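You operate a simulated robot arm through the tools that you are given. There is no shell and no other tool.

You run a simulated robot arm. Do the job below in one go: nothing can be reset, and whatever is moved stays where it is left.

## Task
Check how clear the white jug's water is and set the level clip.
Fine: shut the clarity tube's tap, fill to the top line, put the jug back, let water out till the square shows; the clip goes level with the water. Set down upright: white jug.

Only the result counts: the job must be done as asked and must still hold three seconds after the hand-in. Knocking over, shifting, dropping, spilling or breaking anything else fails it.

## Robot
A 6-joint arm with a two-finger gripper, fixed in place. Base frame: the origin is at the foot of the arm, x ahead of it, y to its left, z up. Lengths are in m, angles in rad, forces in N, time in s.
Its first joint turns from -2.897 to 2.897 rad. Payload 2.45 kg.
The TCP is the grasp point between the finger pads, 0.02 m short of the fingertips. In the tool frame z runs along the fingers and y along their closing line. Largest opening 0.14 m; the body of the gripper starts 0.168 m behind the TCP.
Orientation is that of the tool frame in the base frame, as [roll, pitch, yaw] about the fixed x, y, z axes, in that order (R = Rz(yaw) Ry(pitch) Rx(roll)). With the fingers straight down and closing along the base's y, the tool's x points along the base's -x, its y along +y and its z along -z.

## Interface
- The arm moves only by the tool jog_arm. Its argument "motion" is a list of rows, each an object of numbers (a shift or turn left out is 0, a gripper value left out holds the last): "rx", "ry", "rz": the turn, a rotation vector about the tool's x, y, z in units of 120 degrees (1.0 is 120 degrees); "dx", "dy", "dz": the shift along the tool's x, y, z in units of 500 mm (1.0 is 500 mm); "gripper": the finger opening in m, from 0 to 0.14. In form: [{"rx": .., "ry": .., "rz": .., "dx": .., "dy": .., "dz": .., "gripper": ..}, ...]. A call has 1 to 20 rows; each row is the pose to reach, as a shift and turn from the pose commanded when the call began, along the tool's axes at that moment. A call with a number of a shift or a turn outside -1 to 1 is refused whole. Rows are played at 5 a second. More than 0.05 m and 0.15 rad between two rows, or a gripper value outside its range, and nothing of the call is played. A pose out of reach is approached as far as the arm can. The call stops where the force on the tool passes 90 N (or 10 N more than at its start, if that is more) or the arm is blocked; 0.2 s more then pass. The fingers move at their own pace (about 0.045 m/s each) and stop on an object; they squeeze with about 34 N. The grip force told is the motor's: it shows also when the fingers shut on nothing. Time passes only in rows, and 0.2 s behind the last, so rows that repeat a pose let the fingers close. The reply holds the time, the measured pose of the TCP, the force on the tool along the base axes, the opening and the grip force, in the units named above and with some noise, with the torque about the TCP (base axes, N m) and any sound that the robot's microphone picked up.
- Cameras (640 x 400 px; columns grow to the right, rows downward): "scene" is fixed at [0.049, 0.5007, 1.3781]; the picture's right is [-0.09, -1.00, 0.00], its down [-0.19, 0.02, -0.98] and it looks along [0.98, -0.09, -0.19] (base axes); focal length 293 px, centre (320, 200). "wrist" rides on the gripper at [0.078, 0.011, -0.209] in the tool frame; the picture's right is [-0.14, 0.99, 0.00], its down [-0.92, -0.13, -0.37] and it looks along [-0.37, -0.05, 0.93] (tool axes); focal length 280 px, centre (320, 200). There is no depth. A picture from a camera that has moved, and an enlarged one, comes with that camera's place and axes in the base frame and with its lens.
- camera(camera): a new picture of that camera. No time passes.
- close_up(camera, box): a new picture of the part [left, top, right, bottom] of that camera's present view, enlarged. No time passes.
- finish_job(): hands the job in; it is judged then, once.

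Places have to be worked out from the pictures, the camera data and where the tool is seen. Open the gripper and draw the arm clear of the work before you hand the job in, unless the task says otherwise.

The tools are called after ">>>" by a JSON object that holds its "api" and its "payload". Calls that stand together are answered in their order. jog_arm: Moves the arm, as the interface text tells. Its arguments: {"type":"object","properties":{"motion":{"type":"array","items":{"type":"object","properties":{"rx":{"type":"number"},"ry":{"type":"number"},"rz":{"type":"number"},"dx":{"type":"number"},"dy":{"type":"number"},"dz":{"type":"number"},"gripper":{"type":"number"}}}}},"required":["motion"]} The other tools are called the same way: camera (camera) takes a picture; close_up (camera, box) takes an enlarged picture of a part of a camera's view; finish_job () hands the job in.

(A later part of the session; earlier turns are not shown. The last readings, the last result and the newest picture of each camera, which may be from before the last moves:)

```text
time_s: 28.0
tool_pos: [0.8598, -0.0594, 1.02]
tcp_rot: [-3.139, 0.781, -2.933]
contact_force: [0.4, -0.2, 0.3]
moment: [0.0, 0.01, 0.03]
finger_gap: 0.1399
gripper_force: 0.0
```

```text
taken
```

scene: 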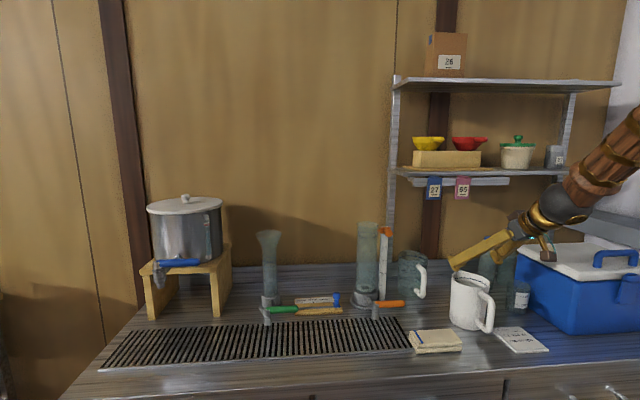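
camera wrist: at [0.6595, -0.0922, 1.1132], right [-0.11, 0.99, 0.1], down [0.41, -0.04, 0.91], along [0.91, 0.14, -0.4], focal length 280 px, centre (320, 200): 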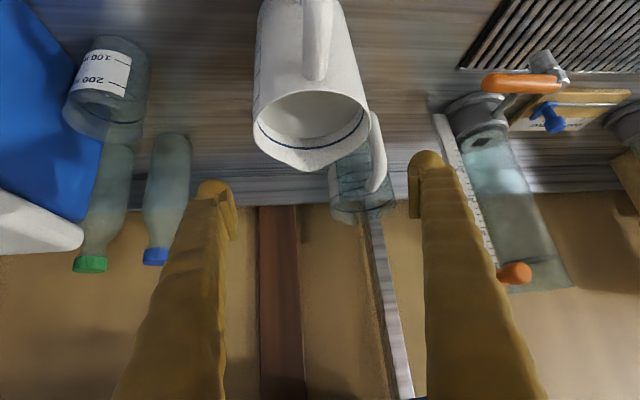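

By this view the jug's axis is at about (0.868, -0.059), well centred between the fingers. I descend slowly in two stages, first to just above the rim.

>>> {"api": "jog_arm", "payload": {"motion": [{"dx": 0.0106, "dz": 0.0107}, {"dx": 0.0211, "dz": 0.0213}, {"dx": 0.0317, "dz": 0.032}, {"dx": 0.0422, "dz": 0.0426}, {"dx": 0.0528, "dz": 0.0533}, {"dx": 0.0634, "dz": 0.0639}]}}

>>> {"api": "camera", "payload": {"camera": "wrist"}}

>>> {"api": "close_up", "payload": {"camera": "scene", "box": [420, 200, 580, 340]}}

```text
time_s: 29.4
tool_pos: [0.8603, -0.0588, 0.9749]
tcp_rot: [-3.139, 0.784, -2.933]
contact_force: [-0.7, 0.3, -0.8]
moment: [-0.01, -0.03, -0.01]
finger_gap: 0.1397
gripper_force: 0.1
```

```text
taken
camera wrist: at [0.6598, -0.0915, 1.0676], right [-0.11, 0.99, 0.1], down [0.41, -0.04, 0.91], along [0.91, 0.14, -0.4], focal length 280 px, centre (320, 200)
```

wrist: 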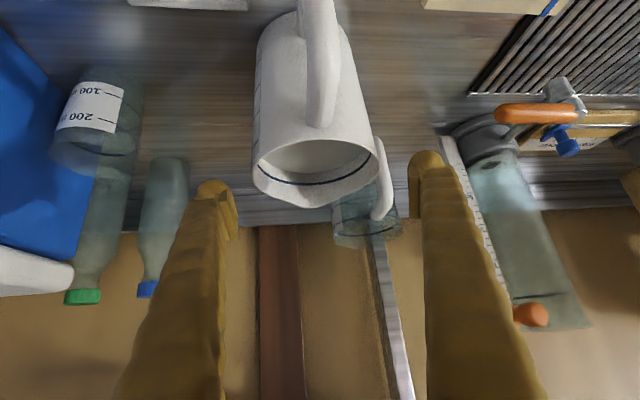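

```text
2.86 times, centred on (500, 270) of scene
camera zoom: at [0.049, 0.5007, 1.3781], right [-0.09, -1.0, 0.0], down [-0.19, 0.02, -0.98], along [0.98, -0.09, -0.19], focal length 838 px, centre (-194, 0)
```

zoom: 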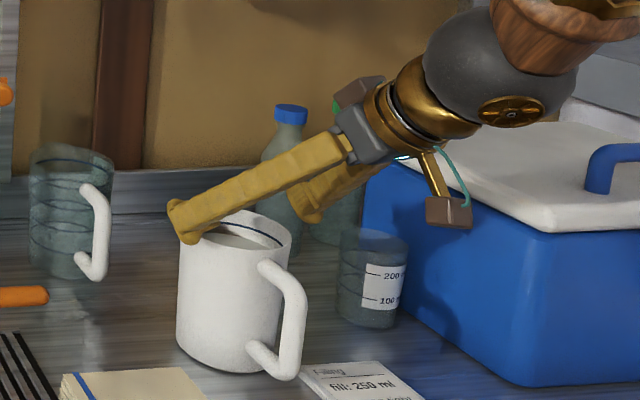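

The fingers are evenly spaced either side of the rim. I descend the remaining 10 cm slowly to grip height.

>>> {"api": "jog_arm", "payload": {"motion": [{"dx": 0.0145, "dz": 0.0146}, {"dx": 0.0291, "dz": 0.0291}, {"dx": 0.0436, "dz": 0.0437}, {"dx": 0.0581, "dz": 0.0583}, {"dx": 0.0727, "dz": 0.0729}, {"dx": 0.0872, "dz": 0.0874}, {"dx": 0.1017, "dz": 0.102}, {"dx": 0.1162, "dz": 0.1166}, {"dx": 0.1308, "dz": 0.1311}, {"dx": 0.1453, "dz": 0.1457}]}}

>>> {"api": "camera", "payload": {"camera": "wrist"}}

>>> {"api": "close_up", "payload": {"camera": "scene", "box": [420, 200, 580, 340]}}

```text
time_s: 31.6
tool_pos: [0.8608, -0.0607, 0.8715]
tcp_rot: [-3.138, 0.783, -2.932]
contact_force: [-0.6, -0.5, -0.4]
moment: [-0.02, -0.01, 0.03]
finger_gap: 0.1401
gripper_force: 0.0
```

```text
taken
camera wrist: at [0.6597, -0.0917, 0.9649], right [-0.11, 0.99, 0.1], down [0.41, -0.04, 0.91], along [0.91, 0.14, -0.4], focal length 280 px, centre (320, 200)
```

wrist: 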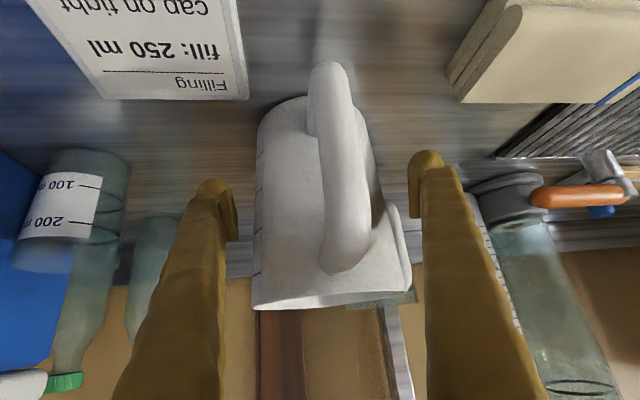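

```text
2.86 times, centred on (500, 270) of scene
camera zoom: at [0.049, 0.5007, 1.3781], right [-0.09, -1.0, 0.0], down [-0.19, 0.02, -0.98], along [0.98, -0.09, -0.19], focal length 838 px, centre (-194, 0)
```

zoom: 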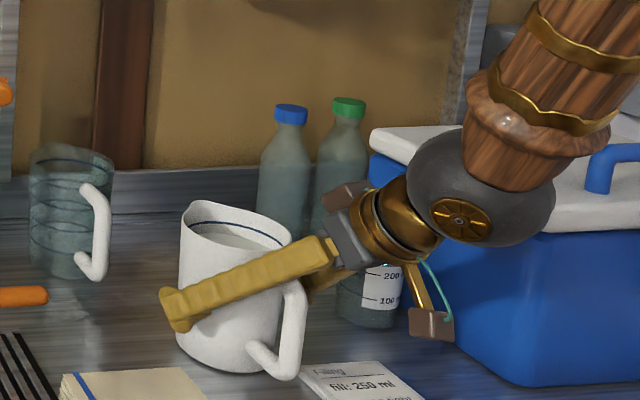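

The jug body sits centred between the pads with the handle clear. I close the fingers on it without moving.

>>> {"api": "jog_arm", "payload": {"motion": [{"gripper": 0.1}, {"gripper": 0.1}, {"gripper": 0.08}, {"gripper": 0.06}, {"gripper": 0.05}, {"gripper": 0.05}]}}

>>> {"api": "camera", "payload": {"camera": "wrist"}}

>>> {"api": "close_up", "payload": {"camera": "scene", "box": [420, 200, 580, 340]}}

```text
time_s: 33.0
tool_pos: [0.8599, -0.059, 0.8716]
tcp_rot: [3.141, 0.785, -2.932]
contact_force: [0.1, -4.4, 2.5]
moment: [0.06, -0.05, -0.02]
finger_gap: 0.1078
gripper_force: 34.0
```

```text
taken
camera wrist: at [0.6596, -0.0918, 0.9651], right [-0.11, 0.99, 0.1], down [0.41, -0.04, 0.91], along [0.91, 0.14, -0.4], focal length 280 px, centre (320, 200)
```

wrist: 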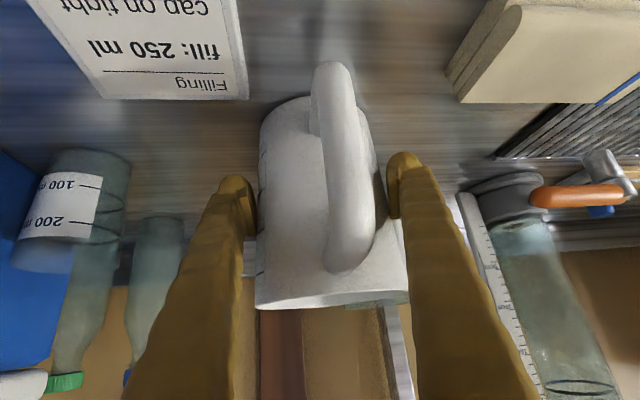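

```text
2.86 times, centred on (500, 270) of scene
camera zoom: at [0.049, 0.5007, 1.3781], right [-0.09, -1.0, 0.0], down [-0.19, 0.02, -0.98], along [0.98, -0.09, -0.19], focal length 838 px, centre (-194, 0)
```

zoom: 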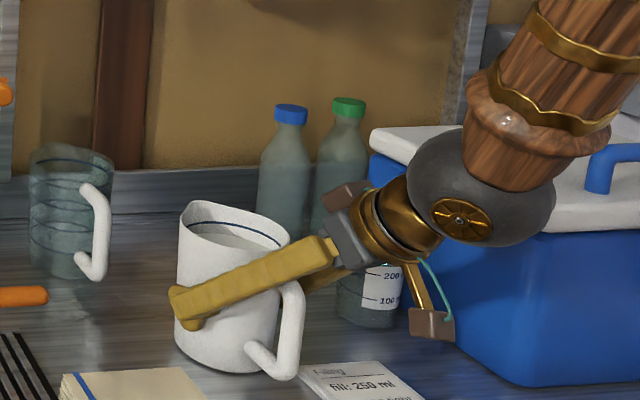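

The grip holds (gap 0.108, 34 N). I lift a few centimetres and check weight and steadiness.

>>> {"api": "jog_arm", "payload": {"motion": [{"dx": -0.014, "dz": -0.014}, {"dx": -0.028, "dz": -0.028}, {"dx": -0.042, "dz": -0.042}, {"dx": -0.056, "dz": -0.056}]}}

>>> {"api": "close_up", "payload": {"camera": "scene", "box": [420, 200, 580, 340]}}

>>> {"api": "camera", "payload": {"camera": "wrist"}}

```text
time_s: 34.0
tool_pos: [0.8619, -0.0598, 0.9119]
tcp_rot: [-3.139, 0.784, -2.931]
contact_force: [0.2, -0.2, -10.0]
moment: [-0.02, 0.04, -0.01]
finger_gap: 0.1076
gripper_force: 33.9
```

```text
2.86 times, centred on (500, 270) of scene
camera zoom: at [0.049, 0.5007, 1.3781], right [-0.09, -1.0, 0.0], down [-0.19, 0.02, -0.98], along [0.98, -0.09, -0.19], focal length 838 px, centre (-194, 0)
```

zoom: 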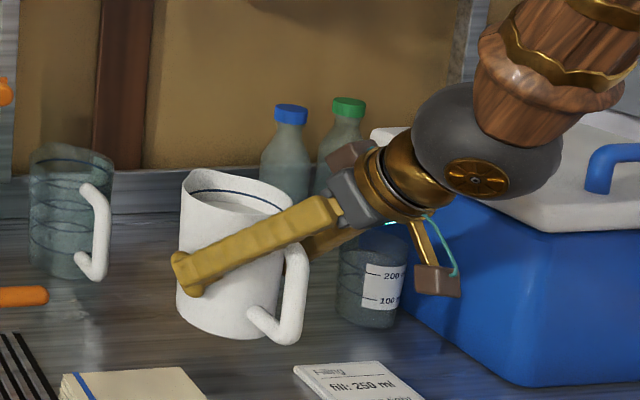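

```text
taken
camera wrist: at [0.6607, -0.0916, 1.0051], right [-0.11, 0.99, 0.1], down [0.41, -0.04, 0.91], along [0.91, 0.14, -0.4], focal length 280 px, centre (320, 200)
```

wrist: 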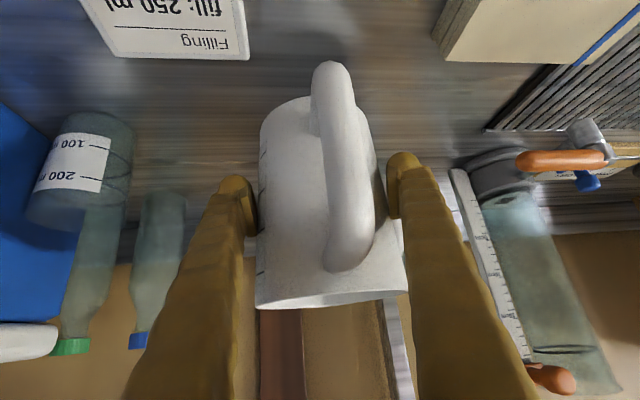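

The jug hangs steadily (10 N, no torque, upright). I raise it slowly to clear everything, drawing it slightly back.

>>> {"api": "jog_arm", "payload": {"motion": [{"dx": -0.0205, "dy": 0.0012, "dz": -0.0282}, {"dx": -0.0409, "dy": 0.0023, "dz": -0.0564}, {"dx": -0.0614, "dy": 0.0035, "dz": -0.0846}, {"dx": -0.0818, "dy": 0.0046, "dz": -0.1128}, {"dx": -0.1023, "dy": 0.0058, "dz": -0.141}, {"dx": -0.1227, "dy": 0.007, "dz": -0.1692}, {"dx": -0.1432, "dy": 0.0081, "dz": -0.1974}, {"dx": -0.1636, "dy": 0.0093, "dz": -0.2256}, {"dx": -0.1841, "dy": 0.0104, "dz": -0.2538}, {"dx": -0.2045, "dy": 0.0116, "dz": -0.282}, {"dx": -0.225, "dy": 0.0128, "dz": -0.3102}, {"dx": -0.2454, "dy": 0.0139, "dz": -0.3384}, {"dx": -0.2659, "dy": 0.0151, "dz": -0.3666}, {"dx": -0.2863, "dy": 0.0162, "dz": -0.3948}, {"dx": -0.3068, "dy": 0.0174, "dz": -0.423}]}}

>>> {"api": "camera", "payload": {"camera": "scene"}}

>>> {"api": "camera", "payload": {"camera": "wrist"}}

```text
time_s: 37.2
tool_pos: [0.819, -0.0585, 1.1721]
tcp_rot: [-3.14, 0.783, -2.932]
contact_force: [-1.1, -0.8, -9.7]
moment: [-0.02, 0.08, 0.02]
finger_gap: 0.1057
gripper_force: 33.9
```

```text
taken
```

scene: 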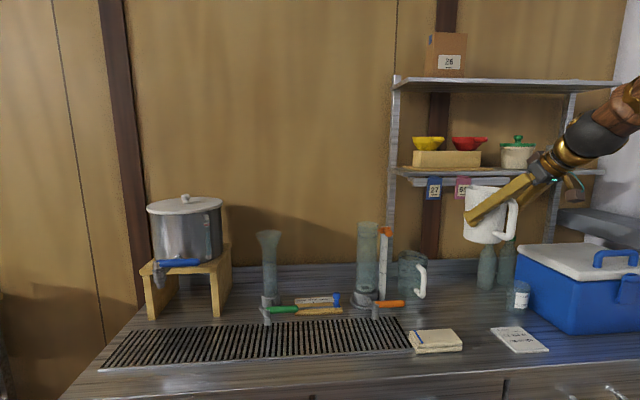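

```text
taken
camera wrist: at [0.6181, -0.0908, 1.2648], right [-0.11, 0.99, 0.1], down [0.41, -0.04, 0.91], along [0.91, 0.14, -0.4], focal length 280 px, centre (320, 200)
```

wrist: 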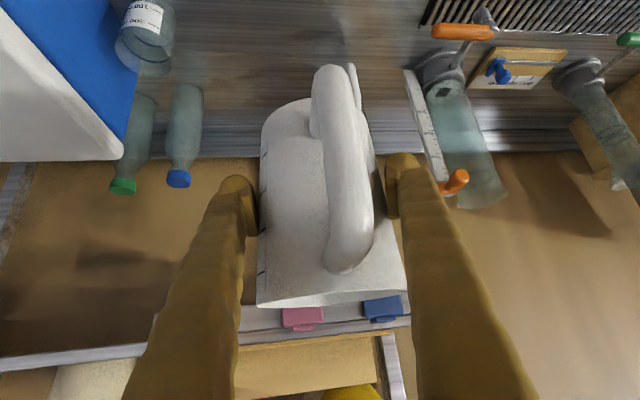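

Still upright and steady. I carry it slowly sideways (+y) to a standoff in front of the tube, at x about 0.82.

>>> {"api": "jog_arm", "payload": {"motion": [{"dx": -0.003, "dy": 0.0304, "dz": 0.0061}, {"dx": -0.006, "dy": 0.0609, "dz": 0.0123}, {"dx": -0.009, "dy": 0.0913, "dz": 0.0184}, {"dx": -0.012, "dy": 0.1217, "dz": 0.0246}, {"dx": -0.015, "dy": 0.1522, "dz": 0.0307}, {"dx": -0.018, "dy": 0.1826, "dz": 0.0369}, {"dx": -0.021, "dy": 0.213, "dz": 0.043}, {"dx": -0.024, "dy": 0.2435, "dz": 0.0492}, {"dx": -0.027, "dy": 0.2739, "dz": 0.0553}, {"dx": -0.03, "dy": 0.3043, "dz": 0.0614}, {"dx": -0.033, "dy": 0.3348, "dz": 0.0676}, {"dx": -0.036, "dy": 0.3652, "dz": 0.0737}, {"dx": -0.039, "dy": 0.3956, "dz": 0.0799}, {"dx": -0.042, "dy": 0.4261, "dz": 0.086}, {"dx": -0.045, "dy": 0.4565, "dz": 0.0922}, {"dx": -0.048, "dy": 0.4869, "dz": 0.0983}, {"dx": -0.051, "dy": 0.5174, "dz": 0.1045}, {"dx": -0.054, "dy": 0.5478, "dz": 0.1106}]}}

>>> {"api": "camera", "payload": {"camera": "scene"}}

>>> {"api": "camera", "payload": {"camera": "wrist"}}

```text
time_s: 41.0
tool_pos: [0.8177, 0.2196, 1.1495]
tcp_rot: [-3.14, 0.784, -2.931]
contact_force: [-0.2, 0.2, -10.6]
moment: [0.02, 0.05, -0.02]
finger_gap: 0.1054
gripper_force: 33.9
```

```text
taken
```

scene: 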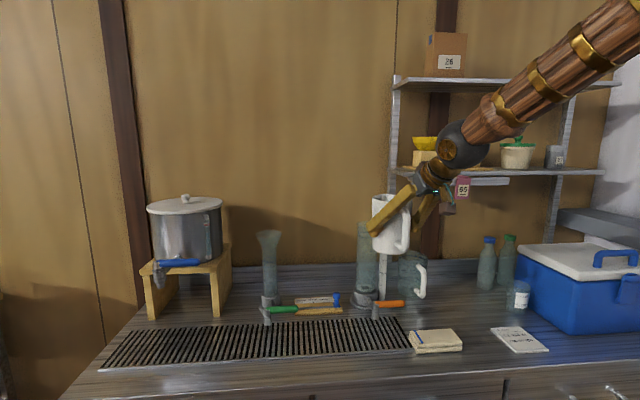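

```text
taken
camera wrist: at [0.6178, 0.1889, 1.2429], right [-0.11, 0.99, 0.1], down [0.41, -0.04, 0.91], along [0.91, 0.14, -0.4], focal length 280 px, centre (320, 200)
```

wrist: 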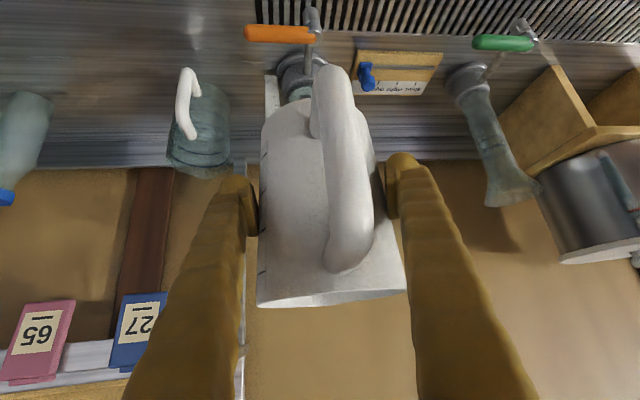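

The jug is upright in front of the tube. I start tilting it 15 degrees (well before it should run) while easing it towards the tube, then look.

>>> {"api": "jog_arm", "payload": {"motion": [{"dx": -0.0038, "dy": 0.0007, "dz": 0.0177, "ry": 0.0208}, {"dx": -0.0076, "dy": 0.0013, "dz": 0.0355, "ry": 0.0417}, {"dx": -0.0114, "dy": 0.002, "dz": 0.0532, "ry": 0.0625}, {"dx": -0.0152, "dy": 0.0027, "dz": 0.0709, "ry": 0.0833}, {"dx": -0.019, "dy": 0.0033, "dz": 0.0887, "ry": 0.1042}, {"dx": -0.0228, "dy": 0.004, "dz": 0.1064, "ry": 0.125}]}}

>>> {"api": "camera", "payload": {"camera": "wrist"}}

>>> {"api": "close_up", "payload": {"camera": "scene", "box": [320, 160, 460, 320]}}

```text
time_s: 42.4
tool_pos: [0.8627, 0.2319, 1.1194]
tcp_rot: [-3.139, 0.523, -2.933]
contact_force: [0.0, -0.6, -10.3]
moment: [-0.01, 0.12, 0.01]
finger_gap: 0.1031
gripper_force: 33.8
```

```text
taken
camera wrist: at [0.6926, 0.2074, 1.263], right [-0.09, 0.99, 0.07], down [0.63, 0.0, 0.78], along [0.77, 0.11, -0.62], focal length 280 px, centre (320, 200)
```

wrist: 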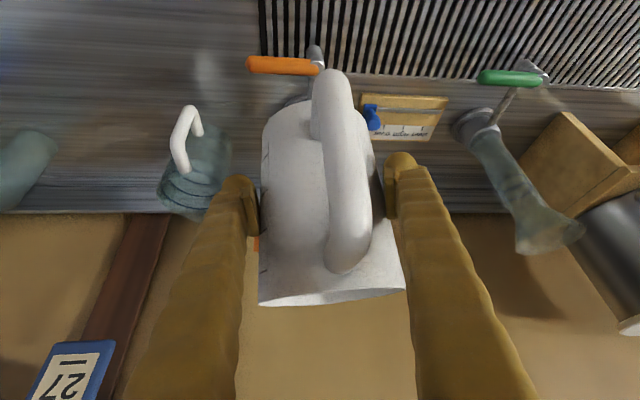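

```text
2.50 times, centred on (390, 240) of scene
camera zoom: at [0.049, 0.5007, 1.3781], right [-0.09, -1.0, 0.0], down [-0.19, 0.02, -0.98], along [0.98, -0.09, -0.19], focal length 733 px, centre (145, 100)
```

zoom: 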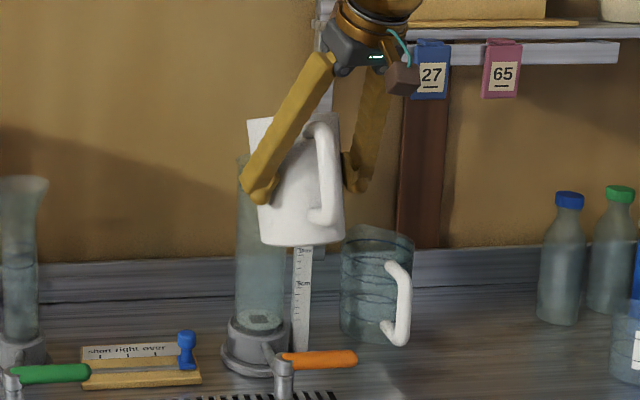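

The jug is tilted 15 degrees and still dry; the spout is near the tube's mouth. I continue to 25 degrees with the lip brought over the opening (aim lip at about (1.00, 0.242, 1.14)).

>>> {"api": "jog_arm", "payload": {"motion": [{"dx": -0.0076, "dz": 0.0061, "ry": 0.0167}, {"dx": -0.0152, "dz": 0.0122, "ry": 0.0333}, {"dx": -0.0228, "dz": 0.0184, "ry": 0.05}, {"dx": -0.0304, "dz": 0.0245, "ry": 0.0667}, {"dx": -0.038, "dy": -0.0014, "dz": 0.0306, "ry": 0.0833}]}}

>>> {"api": "camera", "payload": {"camera": "wrist"}}

>>> {"api": "close_up", "payload": {"camera": "scene", "box": [320, 160, 460, 320]}}

```text
time_s: 43.6
tool_pos: [0.8865, 0.2367, 1.1158]
tcp_rot: [-3.138, 0.345, -2.933]
contact_force: [0.6, 0.3, -9.0]
moment: [-0.07, 0.08, 0.01]
finger_gap: 0.1032
gripper_force: 33.9
```

```text
taken
camera wrist: at [0.7427, 0.2162, 1.2862], right [-0.08, 1.0, 0.05], down [0.75, 0.03, 0.66], along [0.66, 0.09, -0.75], focal length 280 px, centre (320, 200)
```

wrist: 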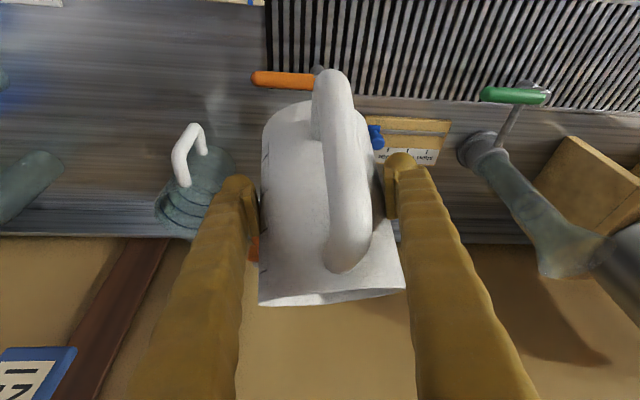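

```text
2.50 times, centred on (390, 240) of scene
camera zoom: at [0.049, 0.5007, 1.3781], right [-0.09, -1.0, 0.0], down [-0.19, 0.02, -0.98], along [0.98, -0.09, -0.19], focal length 733 px, centre (145, 100)
```

zoom: 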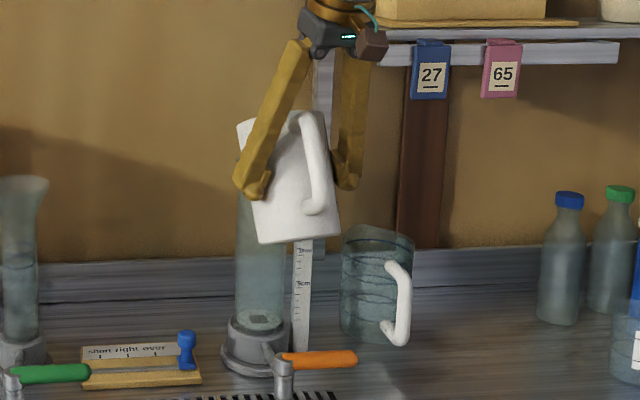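

Lip should be over the mouth, no sound yet. I tilt in small steps about the lip, watching weight, sound and the tube; first to 30 degrees.

>>> {"api": "jog_arm", "payload": {"motion": [{"dx": -0.0012, "dz": -0.0067, "ry": 0.0139}, {"dx": -0.0024, "dz": -0.0133, "ry": 0.0278}, {"dx": -0.0036, "dz": -0.02, "ry": 0.0417}]}}

>>> {"api": "close_up", "payload": {"camera": "scene", "box": [320, 160, 460, 320]}}

>>> {"api": "camera", "payload": {"camera": "wrist"}}

```text
time_s: 44.4
tool_pos: [0.8844, 0.2366, 1.1258]
tcp_rot: [-3.141, 0.262, -2.932]
contact_force: [-0.6, -0.7, -9.2]
moment: [-0.05, 0.11, 0.01]
finger_gap: 0.1033
gripper_force: 33.7
```

```text
2.50 times, centred on (390, 240) of scene
camera zoom: at [0.049, 0.5007, 1.3781], right [-0.09, -1.0, 0.0], down [-0.19, 0.02, -0.98], along [0.98, -0.09, -0.19], focal length 733 px, centre (145, 100)
```

zoom: 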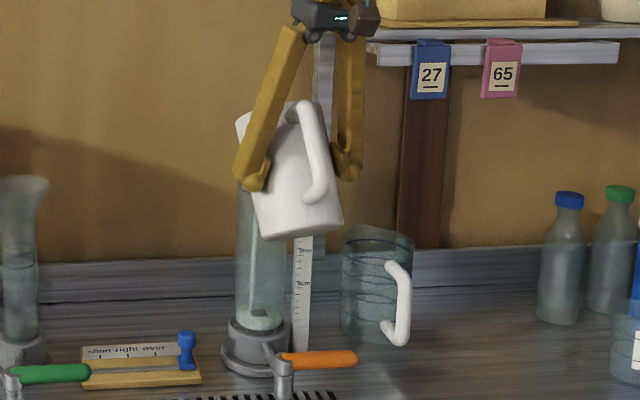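

```text
taken
camera wrist: at [0.7565, 0.2195, 1.3083], right [-0.08, 1.0, 0.03], down [0.8, 0.04, 0.59], along [0.59, 0.07, -0.8], focal length 280 px, centre (320, 200)
```

wrist: 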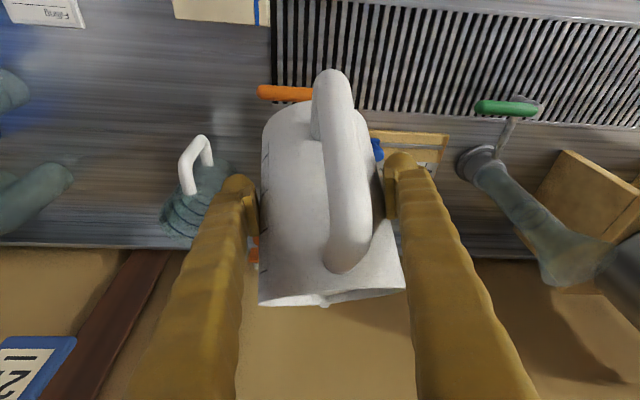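

A stream is now falling inside the tube and water covers its floor. I zoom in to check that it all goes in.

>>> {"api": "close_up", "payload": {"camera": "scene", "box": [345, 215, 405, 315]}}

>>> {"api": "close_up", "payload": {"camera": "wrist", "box": [230, 200, 430, 330]}}

```text
4.00 times, centred on (375, 265) of scene
camera zoom: at [0.049, 0.5007, 1.3781], right [-0.09, -1.0, 0.0], down [-0.19, 0.02, -0.98], along [0.98, -0.09, -0.19], focal length 1173 px, centre (100, -60)
```

zoom: 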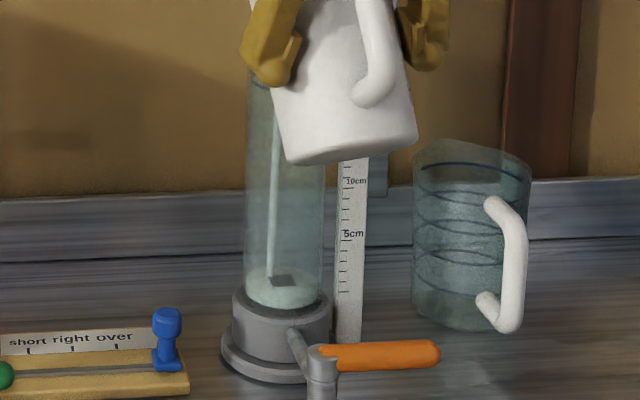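

```text
3.08 times, centred on (330, 265) of wrist
camera zoom: at [0.7565, 0.2195, 1.3083], right [-0.08, 1.0, 0.03], down [0.8, 0.04, 0.59], along [0.59, 0.07, -0.8], focal length 863 px, centre (289, 0)
```

zoom: 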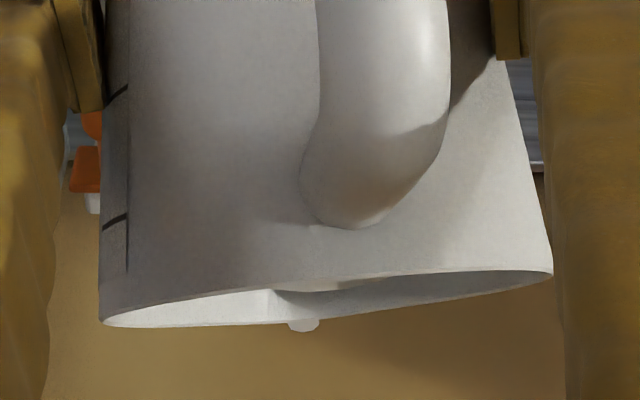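

The stream falls inside the tube, about 1 cm left of its axis. I nudge 6 mm to the right, tilt to 34 degrees and hold briefly to judge the filling rate.

>>> {"api": "jog_arm", "payload": {"motion": [{"dx": -0.0009, "dy": -0.004, "dz": -0.0053, "ry": 0.0111}, {"dx": -0.0019, "dy": -0.008, "dz": -0.0107, "ry": 0.0222}, {"dx": -0.0028, "dy": -0.012, "dz": -0.016, "ry": 0.0333}, {"dx": -0.0028, "dy": -0.012, "dz": -0.016, "ry": 0.0333}, {"dx": -0.0028, "dy": -0.012, "dz": -0.016, "ry": 0.0333}]}}

>>> {"api": "close_up", "payload": {"camera": "scene", "box": [345, 215, 405, 315]}}

>>> {"api": "close_up", "payload": {"camera": "wrist", "box": [230, 200, 430, 330]}}

```text
time_s: 45.6
tool_pos: [0.8854, 0.2313, 1.1357]
tcp_rot: [-3.141, 0.192, -2.934]
contact_force: [0.2, 0.0, -9.5]
moment: [-0.03, 0.1, 0.02]
finger_gap: 0.1032
gripper_force: 34.2
```

```text
4.00 times, centred on (375, 265) of scene
camera zoom: at [0.049, 0.5007, 1.3781], right [-0.09, -1.0, 0.0], down [-0.19, 0.02, -0.98], along [0.98, -0.09, -0.19], focal length 1173 px, centre (100, -60)
```

zoom: 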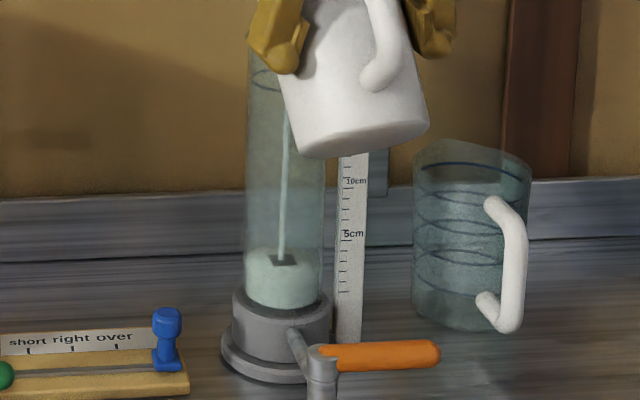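

```text
3.08 times, centred on (330, 265) of wrist
camera zoom: at [0.7697, 0.2162, 1.3255], right [-0.07, 1.0, 0.03], down [0.84, 0.05, 0.54], along [0.53, 0.06, -0.84], focal length 863 px, centre (289, 0)
```

zoom: 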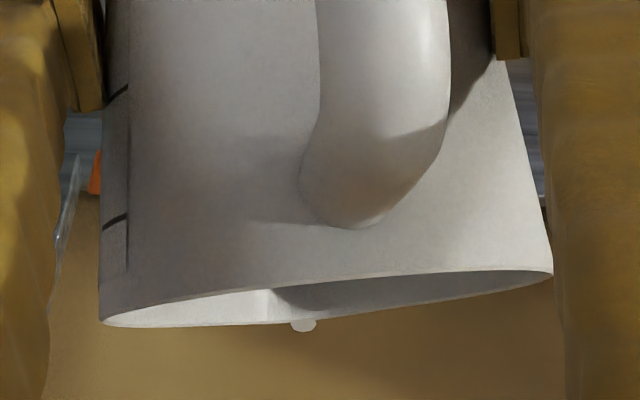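

The water (cloudy) is at about 2.4 cm and rising inside the tube; the left edge of the tube, including the top line, stays visible. I tilt on to 38 degrees.

>>> {"api": "jog_arm", "payload": {"motion": [{"dx": -0.0007, "dz": -0.004, "ry": 0.0083}, {"dx": -0.0014, "dz": -0.0081, "ry": 0.0167}, {"dx": -0.0021, "dz": -0.0121, "ry": 0.025}, {"dx": -0.0028, "dz": -0.0162, "ry": 0.0333}, {"dx": -0.0028, "dz": -0.0162, "ry": 0.0333}]}}

>>> {"api": "close_up", "payload": {"camera": "scene", "box": [345, 215, 405, 315]}}

```text
time_s: 46.8
tool_pos: [0.8845, 0.2308, 1.1448]
tcp_rot: [-3.141, 0.12, -2.932]
contact_force: [0.1, 0.3, -9.5]
moment: [-0.01, 0.07, -0.01]
finger_gap: 0.1033
gripper_force: 34.1
```

```text
4.00 times, centred on (375, 265) of scene
camera zoom: at [0.049, 0.5007, 1.3781], right [-0.09, -1.0, 0.0], down [-0.19, 0.02, -0.98], along [0.98, -0.09, -0.19], focal length 1173 px, centre (100, -60)
```

zoom: 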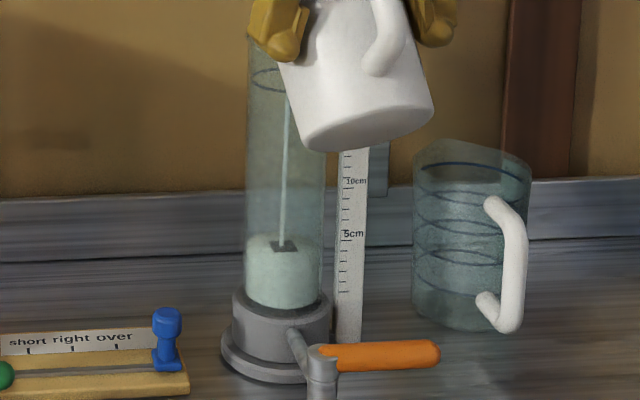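

Level about 3.8 cm, rising ~1.2 cm/s and steady. I continue to 43 degrees with a few rows of hold.

>>> {"api": "jog_arm", "payload": {"motion": [{"dx": -0.0008, "dz": -0.004, "ry": 0.0083}, {"dx": -0.0016, "dz": -0.008, "ry": 0.0167}, {"dx": -0.0024, "dz": -0.012, "ry": 0.025}, {"dx": -0.0032, "dz": -0.016, "ry": 0.0333}, {"dx": -0.004, "dz": -0.02, "ry": 0.0417}, {"dx": -0.004, "dz": -0.02, "ry": 0.0417}, {"dx": -0.004, "dz": -0.02, "ry": 0.0417}]}}

>>> {"api": "close_up", "payload": {"camera": "scene", "box": [345, 215, 405, 315]}}

>>> {"api": "camera", "payload": {"camera": "wrist"}}

```text
time_s: 48.4
tool_pos: [0.8865, 0.2306, 1.1528]
tcp_rot: [-3.141, 0.034, -2.932]
contact_force: [-0.3, 0.3, -7.6]
moment: [-0.04, 0.05, -0.01]
finger_gap: 0.1029
gripper_force: 33.7
```

```text
4.00 times, centred on (375, 265) of scene
camera zoom: at [0.049, 0.5007, 1.3781], right [-0.09, -1.0, 0.0], down [-0.19, 0.02, -0.98], along [0.98, -0.09, -0.19], focal length 1173 px, centre (100, -60)
```

zoom: 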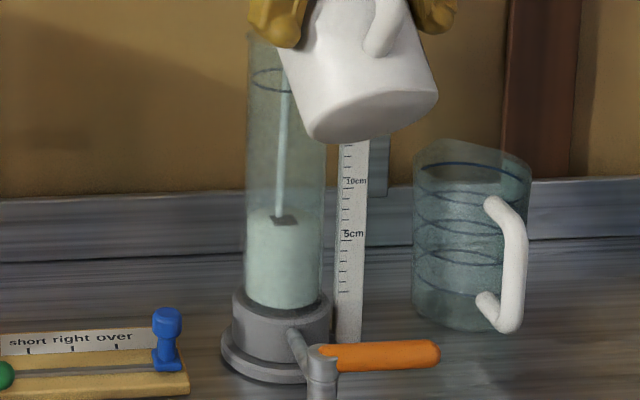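

```text
taken
camera wrist: at [0.8005, 0.2225, 1.3596], right [-0.07, 1.0, 0.0], down [0.91, 0.06, 0.4], along [0.4, 0.03, -0.92], focal length 280 px, centre (320, 200)
```

wrist: 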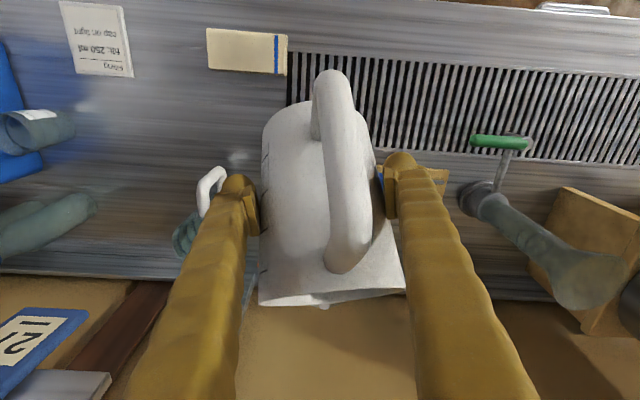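

Level about 6.5 cm and the weight is dropping to match. I go on to 50 degrees about the lip.

>>> {"api": "jog_arm", "payload": {"motion": [{"dx": -0.0012, "dz": -0.0056, "ry": 0.0117}, {"dx": -0.0023, "dz": -0.0111, "ry": 0.0233}, {"dx": -0.0035, "dz": -0.0167, "ry": 0.035}, {"dx": -0.0046, "dz": -0.0222, "ry": 0.0467}, {"dx": -0.0058, "dz": -0.0278, "ry": 0.0583}, {"dx": -0.0058, "dz": -0.0278, "ry": 0.0583}, {"dx": -0.0058, "dz": -0.0278, "ry": 0.0583}]}}

>>> {"api": "close_up", "payload": {"camera": "scene", "box": [345, 215, 405, 315]}}

>>> {"api": "camera", "payload": {"camera": "wrist"}}

```text
time_s: 50.0
tool_pos: [0.8898, 0.2302, 1.166]
tcp_rot: [-3.141, -0.09, -2.932]
contact_force: [0.4, 0.3, -7.3]
moment: [-0.03, 0.07, 0.0]
finger_gap: 0.1029
gripper_force: 33.8
```

```text
4.00 times, centred on (375, 265) of scene
camera zoom: at [0.049, 0.5007, 1.3781], right [-0.09, -1.0, 0.0], down [-0.19, 0.02, -0.98], along [0.98, -0.09, -0.19], focal length 1173 px, centre (100, -60)
```

zoom: 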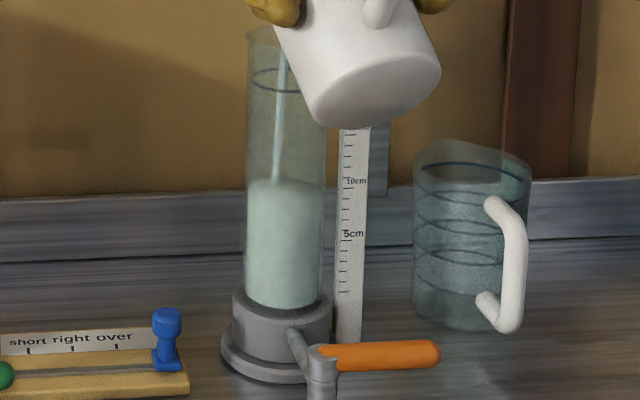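

```text
taken
camera wrist: at [0.8284, 0.2289, 1.3824], right [-0.07, 1.0, -0.01], down [0.96, 0.07, 0.29], along [0.29, 0.01, -0.96], focal length 280 px, centre (320, 200)
```

wrist: 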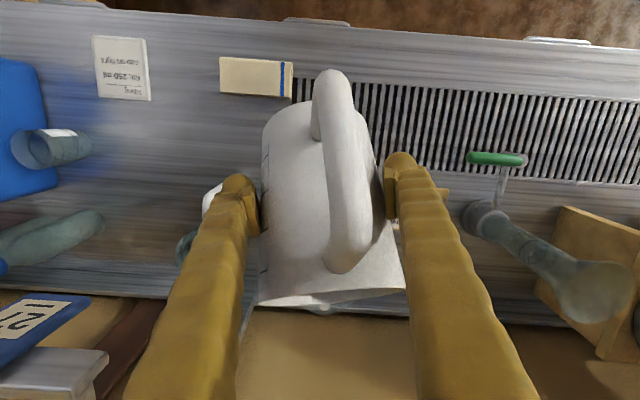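

Level about 9.3 cm; the square is no longer visible at this depth (it was at 6.5 cm), which is useful to know. I continue to 55 degrees.

>>> {"api": "jog_arm", "payload": {"motion": [{"dx": -0.001, "dz": -0.0048, "ry": 0.01}, {"dx": -0.0019, "dz": -0.0097, "ry": 0.02}, {"dx": -0.0029, "dz": -0.0145, "ry": 0.03}, {"dx": -0.0038, "dz": -0.0194, "ry": 0.04}, {"dx": -0.0038, "dz": -0.0194, "ry": 0.04}, {"dx": -0.0038, "dz": -0.0194, "ry": 0.04}]}}

>>> {"api": "close_up", "payload": {"camera": "scene", "box": [345, 215, 405, 315]}}

>>> {"api": "camera", "payload": {"camera": "wrist"}}

```text
time_s: 51.4
tool_pos: [0.8909, 0.2312, 1.1758]
tcp_rot: [3.141, -0.173, -2.932]
contact_force: [0.0, 0.1, -7.0]
moment: [-0.04, 0.01, 0.02]
finger_gap: 0.1029
gripper_force: 33.3
```

```text
4.00 times, centred on (375, 265) of scene
camera zoom: at [0.049, 0.5007, 1.3781], right [-0.09, -1.0, 0.0], down [-0.19, 0.02, -0.98], along [0.98, -0.09, -0.19], focal length 1173 px, centre (100, -60)
```

zoom: 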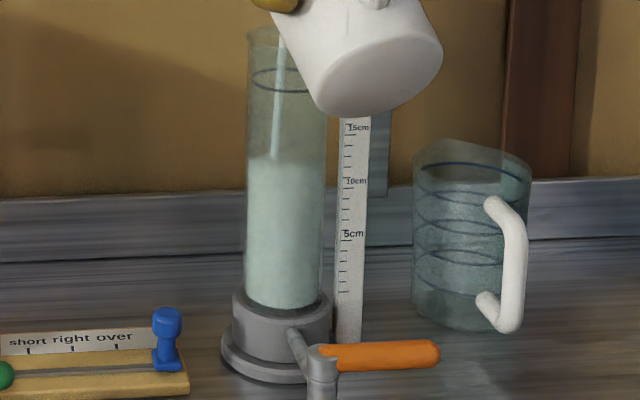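

```text
taken
camera wrist: at [0.849, 0.2332, 1.3959], right [-0.07, 1.0, -0.02], down [0.98, 0.08, 0.2], along [0.21, -0.01, -0.98], focal length 280 px, centre (320, 200)
```

wrist: 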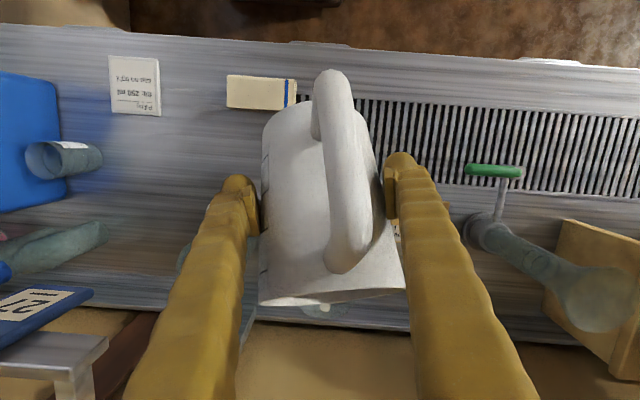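

Level about 11.7 cm, rising steadily. I tilt a little more, to 58 degrees, and hold briefly.

>>> {"api": "jog_arm", "payload": {"motion": [{"dx": -0.0007, "dz": -0.004, "ry": 0.0083}, {"dx": -0.0014, "dz": -0.008, "ry": 0.0167}, {"dx": -0.0022, "dz": -0.012, "ry": 0.025}, {"dx": -0.0022, "dz": -0.012, "ry": 0.025}, {"dx": -0.0022, "dz": -0.012, "ry": 0.025}, {"dx": -0.0022, "dz": -0.012, "ry": 0.025}]}}

>>> {"api": "close_up", "payload": {"camera": "scene", "box": [345, 215, 405, 315]}}

```text
time_s: 52.8
tool_pos: [0.8937, 0.2328, 1.1816]
tcp_rot: [3.141, -0.225, -2.933]
contact_force: [0.7, 0.3, -4.9]
moment: [-0.04, -0.05, -0.01]
finger_gap: 0.1028
gripper_force: 34.1
```

```text
4.00 times, centred on (375, 265) of scene
camera zoom: at [0.049, 0.5007, 1.3781], right [-0.09, -1.0, 0.0], down [-0.19, 0.02, -0.98], along [0.98, -0.09, -0.19], focal length 1173 px, centre (100, -60)
```

zoom: 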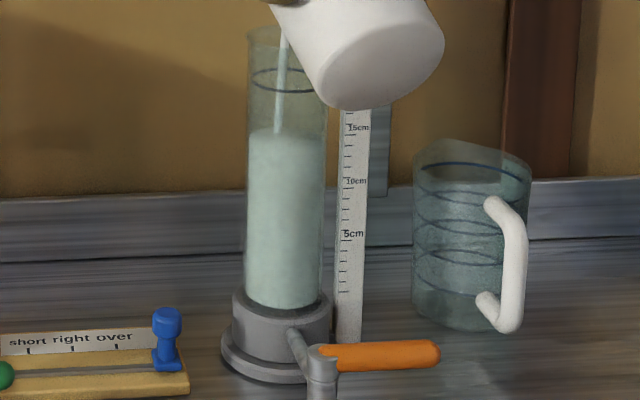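

Level about 14.3 cm of the ~19.6 needed. I continue with a slight further tilt for about one second.

>>> {"api": "jog_arm", "payload": {"motion": [{"dx": -0.0007, "dz": -0.0035, "ry": 0.0083}, {"dx": -0.0014, "dz": -0.007, "ry": 0.0167}, {"dx": -0.0014, "dz": -0.007, "ry": 0.0167}, {"dx": -0.0014, "dz": -0.007, "ry": 0.0167}, {"dx": -0.0014, "dz": -0.007, "ry": 0.0167}]}}

>>> {"api": "close_up", "payload": {"camera": "scene", "box": [345, 215, 405, 315]}}

```text
time_s: 54.0
tool_pos: [0.8959, 0.2303, 1.1849]
tcp_rot: [3.14, -0.26, -2.934]
contact_force: [0.7, 0.3, -4.1]
moment: [-0.04, 0.04, -0.02]
finger_gap: 0.1028
gripper_force: 34.2
```

```text
4.00 times, centred on (375, 265) of scene
camera zoom: at [0.049, 0.5007, 1.3781], right [-0.09, -1.0, 0.0], down [-0.19, 0.02, -0.98], along [0.98, -0.09, -0.19], focal length 1173 px, centre (100, -60)
```

zoom: 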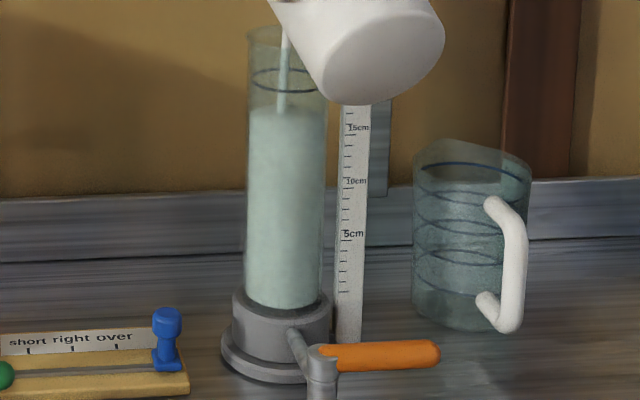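

Level about 16.7 cm. I hold this tilt for 0.8 s more.

>>> {"api": "jog_arm", "payload": {"motion": [{"dx": 0.0, "ry": 0.0}, {"dx": 0.0, "ry": 0.0}, {"dx": 0.0, "ry": 0.0}]}}

>>> {"api": "close_up", "payload": {"camera": "scene", "box": [355, 215, 395, 240]}}

```text
time_s: 54.8
tool_pos: [0.8945, 0.233, 1.1851]
tcp_rot: [3.141, -0.261, -2.932]
contact_force: [0.4, 0.5, -4.0]
moment: [0.0, 0.06, -0.02]
finger_gap: 0.1025
gripper_force: 33.9
```

```text
16.00 times, centred on (375, 228) of scene
camera zoom: at [0.049, 0.5007, 1.3781], right [-0.09, -1.0, 0.0], down [-0.19, 0.02, -0.98], along [0.98, -0.09, -0.19], focal length 4693 px, centre (-560, -240)
```

zoom: 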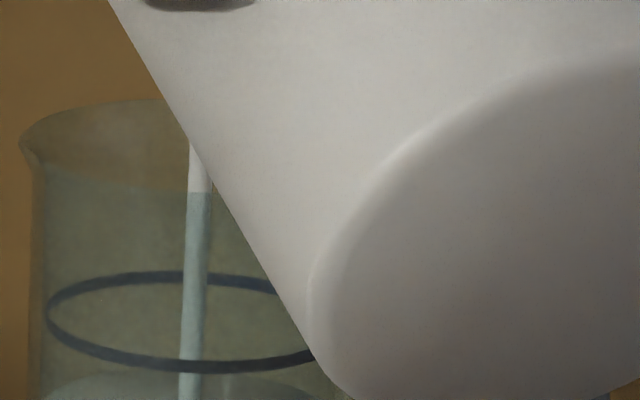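

The water surface is about 2.3 cm below the top line. I hold for 0.6 s more and look again with a frame that shows both.

>>> {"api": "jog_arm", "payload": {"motion": [{"dx": 0.0}, {"dx": 0.0}]}}

>>> {"api": "close_up", "payload": {"camera": "scene", "box": [352, 220, 392, 245]}}

```text
time_s: 55.4
tool_pos: [0.8969, 0.2318, 1.1855]
tcp_rot: [3.142, -0.261, -2.933]
contact_force: [0.4, 0.3, -4.3]
moment: [-0.01, 0.03, 0.0]
finger_gap: 0.1029
gripper_force: 33.8
```

```text
16.00 times, centred on (372, 232) of scene
camera zoom: at [0.049, 0.5007, 1.3781], right [-0.09, -1.0, 0.0], down [-0.19, 0.02, -0.98], along [0.98, -0.09, -0.19], focal length 4693 px, centre (-512, -320)
```

zoom: 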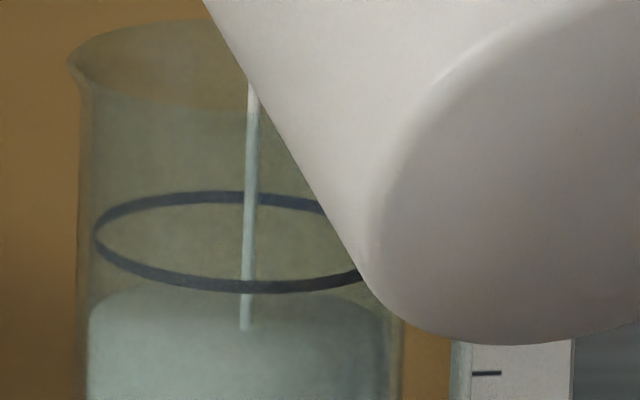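

The stream has thinned and the level is still about 2 cm short, so the jug needs a little more tilt: 3 degrees more.

>>> {"api": "jog_arm", "payload": {"motion": [{"dx": -0.0007, "dz": -0.004, "ry": 0.0083}, {"dx": -0.0015, "dz": -0.008, "ry": 0.0167}, {"dx": -0.0022, "dz": -0.012, "ry": 0.025}]}}

>>> {"api": "close_up", "payload": {"camera": "scene", "box": [352, 220, 392, 245]}}

```text
time_s: 56.2
tool_pos: [0.899, 0.2327, 1.1913]
tcp_rot: [3.141, -0.312, -2.932]
contact_force: [-0.1, -0.5, -3.5]
moment: [-0.02, 0.02, 0.0]
finger_gap: 0.1025
gripper_force: 34.1
```

```text
16.00 times, centred on (372, 232) of scene
camera zoom: at [0.049, 0.5007, 1.3781], right [-0.09, -1.0, 0.0], down [-0.19, 0.02, -0.98], along [0.98, -0.09, -0.19], focal length 4693 px, centre (-512, -320)
```

zoom: 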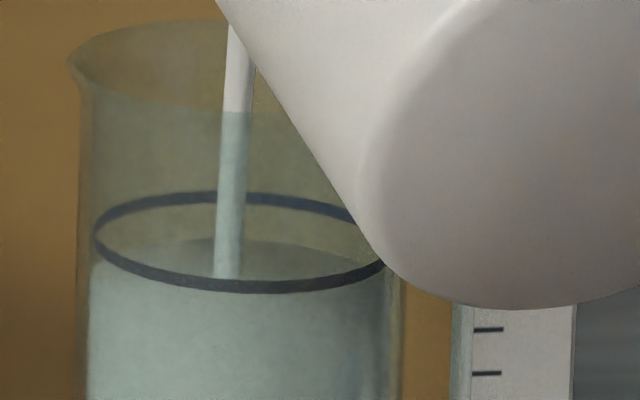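

The surface is now about 1 cm below the line and the stream is strong. I hold for one row and then tilt back 8 degrees to cut the stream.

>>> {"api": "jog_arm", "payload": {"motion": [{"dx": 0.0}, {"dx": 0.0016, "dz": 0.016, "ry": -0.0333}, {"dx": 0.0024, "dz": 0.0324, "ry": -0.0667}]}}

>>> {"api": "close_up", "payload": {"camera": "scene", "box": [352, 220, 392, 245]}}

```text
time_s: 57.0
tool_pos: [0.8913, 0.2319, 1.1768]
tcp_rot: [-3.141, -0.174, -2.933]
contact_force: [0.6, 0.1, -5.1]
moment: [-0.03, 0.09, 0.0]
finger_gap: 0.1027
gripper_force: 34.0
```

```text
16.00 times, centred on (372, 232) of scene
camera zoom: at [0.049, 0.5007, 1.3781], right [-0.09, -1.0, 0.0], down [-0.19, 0.02, -0.98], along [0.98, -0.09, -0.19], focal length 4693 px, centre (-512, -320)
```

zoom: 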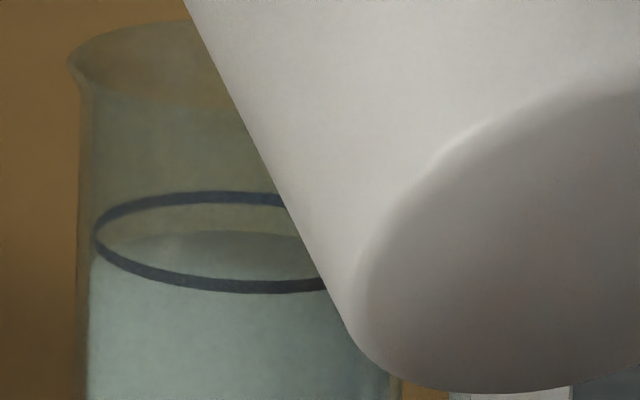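

The stream is cut and the surface sits about 8 mm below the top line. I tilt gently back to 62-63 degrees for a short top-up.

>>> {"api": "jog_arm", "payload": {"motion": [{"dx": -0.0028, "dz": -0.016, "ry": 0.0333}, {"dx": -0.0048, "dz": -0.0239, "ry": 0.05}, {"dx": -0.006, "dz": -0.0286, "ry": 0.06}, {"dx": -0.006, "dz": -0.0286, "ry": 0.06}]}}

>>> {"api": "close_up", "payload": {"camera": "scene", "box": [352, 220, 392, 245]}}

```text
time_s: 58.0
tool_pos: [0.8984, 0.2319, 1.1886]
tcp_rot: [3.141, -0.297, -2.933]
contact_force: [0.0, 0.1, -4.2]
moment: [-0.02, -0.01, -0.01]
finger_gap: 0.1023
gripper_force: 33.9
```

```text
16.00 times, centred on (372, 232) of scene
camera zoom: at [0.049, 0.5007, 1.3781], right [-0.09, -1.0, 0.0], down [-0.19, 0.02, -0.98], along [0.98, -0.09, -0.19], focal length 4693 px, centre (-512, -320)
```

zoom: 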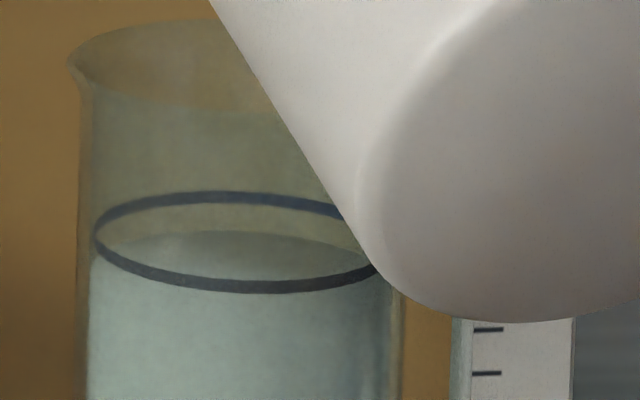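

No flow yet at 62 degrees. I add 2 degrees and check at once.

>>> {"api": "jog_arm", "payload": {"motion": [{"dx": -0.0007, "dz": -0.004, "ry": 0.0083}, {"dx": -0.0014, "dz": -0.008, "ry": 0.0167}]}}

>>> {"api": "close_up", "payload": {"camera": "scene", "box": [352, 220, 392, 245]}}

```text
time_s: 58.6
tool_pos: [0.8983, 0.2314, 1.1933]
tcp_rot: [-3.141, -0.333, -2.934]
contact_force: [-0.5, 0.2, -3.7]
moment: [-0.02, -0.01, -0.02]
finger_gap: 0.1024
gripper_force: 34.2
```

```text
16.00 times, centred on (372, 232) of scene
camera zoom: at [0.049, 0.5007, 1.3781], right [-0.09, -1.0, 0.0], down [-0.19, 0.02, -0.98], along [0.98, -0.09, -0.19], focal length 4693 px, centre (-512, -320)
```

zoom: 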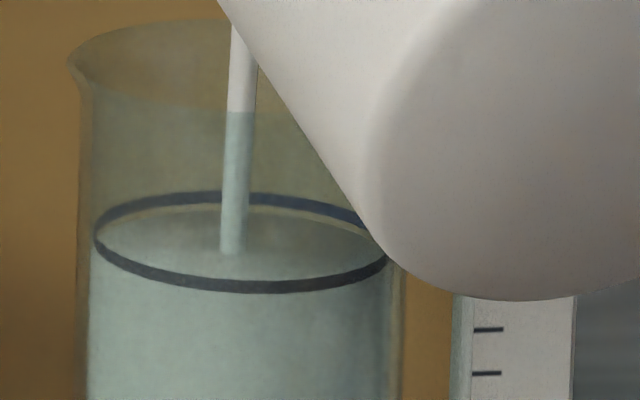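

The surface is just ~2 mm under the line with the stream still running, so I tilt back quickly now.

>>> {"api": "jog_arm", "payload": {"motion": [{"dx": 0.0022, "dz": 0.029, "ry": -0.06}, {"dx": 0.003, "dz": 0.05, "ry": -0.11}, {"dx": 0.003, "dz": 0.05, "ry": -0.11}]}}

>>> {"api": "close_up", "payload": {"camera": "scene", "box": [352, 220, 392, 245]}}

>>> {"api": "camera", "payload": {"camera": "wrist"}}

```text
time_s: 59.4
tool_pos: [0.8898, 0.2309, 1.1692]
tcp_rot: [-3.139, -0.103, -2.933]
contact_force: [0.1, -0.2, -4.0]
moment: [0.0, 0.0, 0.03]
finger_gap: 0.1027
gripper_force: 34.0
```

```text
16.00 times, centred on (372, 232) of scene
camera zoom: at [0.049, 0.5007, 1.3781], right [-0.09, -1.0, 0.0], down [-0.19, 0.02, -0.98], along [0.98, -0.09, -0.19], focal length 4693 px, centre (-512, -320)
```

zoom: 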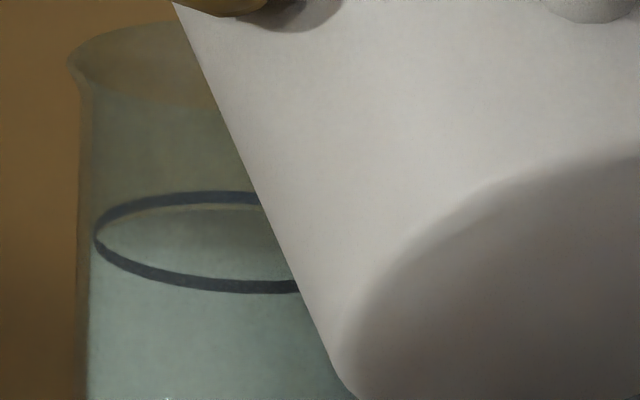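

```text
taken
camera wrist: at [0.8322, 0.2295, 1.3855], right [-0.07, 1.0, -0.01], down [0.96, 0.07, 0.27], along [0.27, 0.01, -0.96], focal length 280 px, centre (320, 200)
```

wrist: 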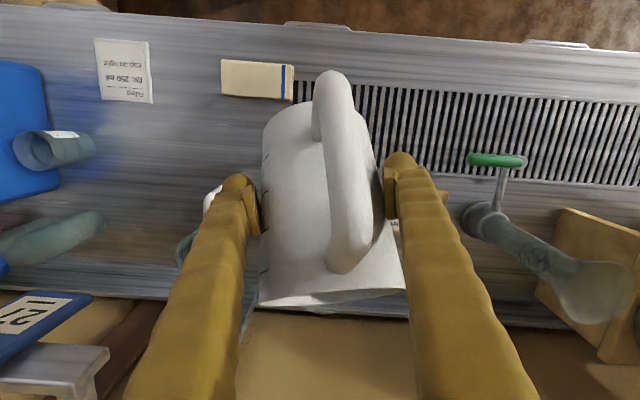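

Flow has stopped. I zoom further to judge the surface against the line.

>>> {"api": "close_up", "payload": {"camera": "scene", "box": [354, 228, 374, 242]}}

```text
16.00 times, centred on (364, 235) of scene
camera zoom: at [0.049, 0.5007, 1.3781], right [-0.09, -1.0, 0.0], down [-0.19, 0.02, -0.98], along [0.98, -0.09, -0.19], focal length 4693 px, centre (-384, -360)
```

zoom: 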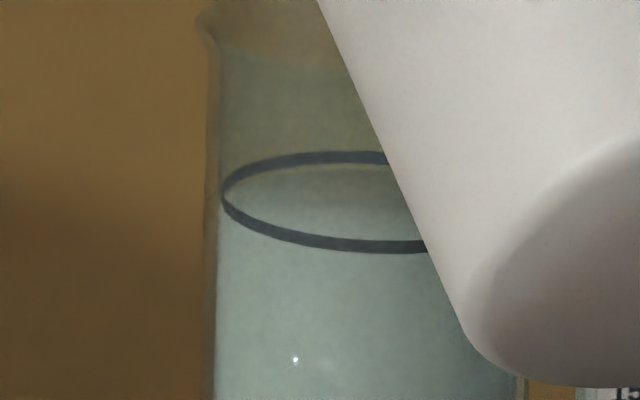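

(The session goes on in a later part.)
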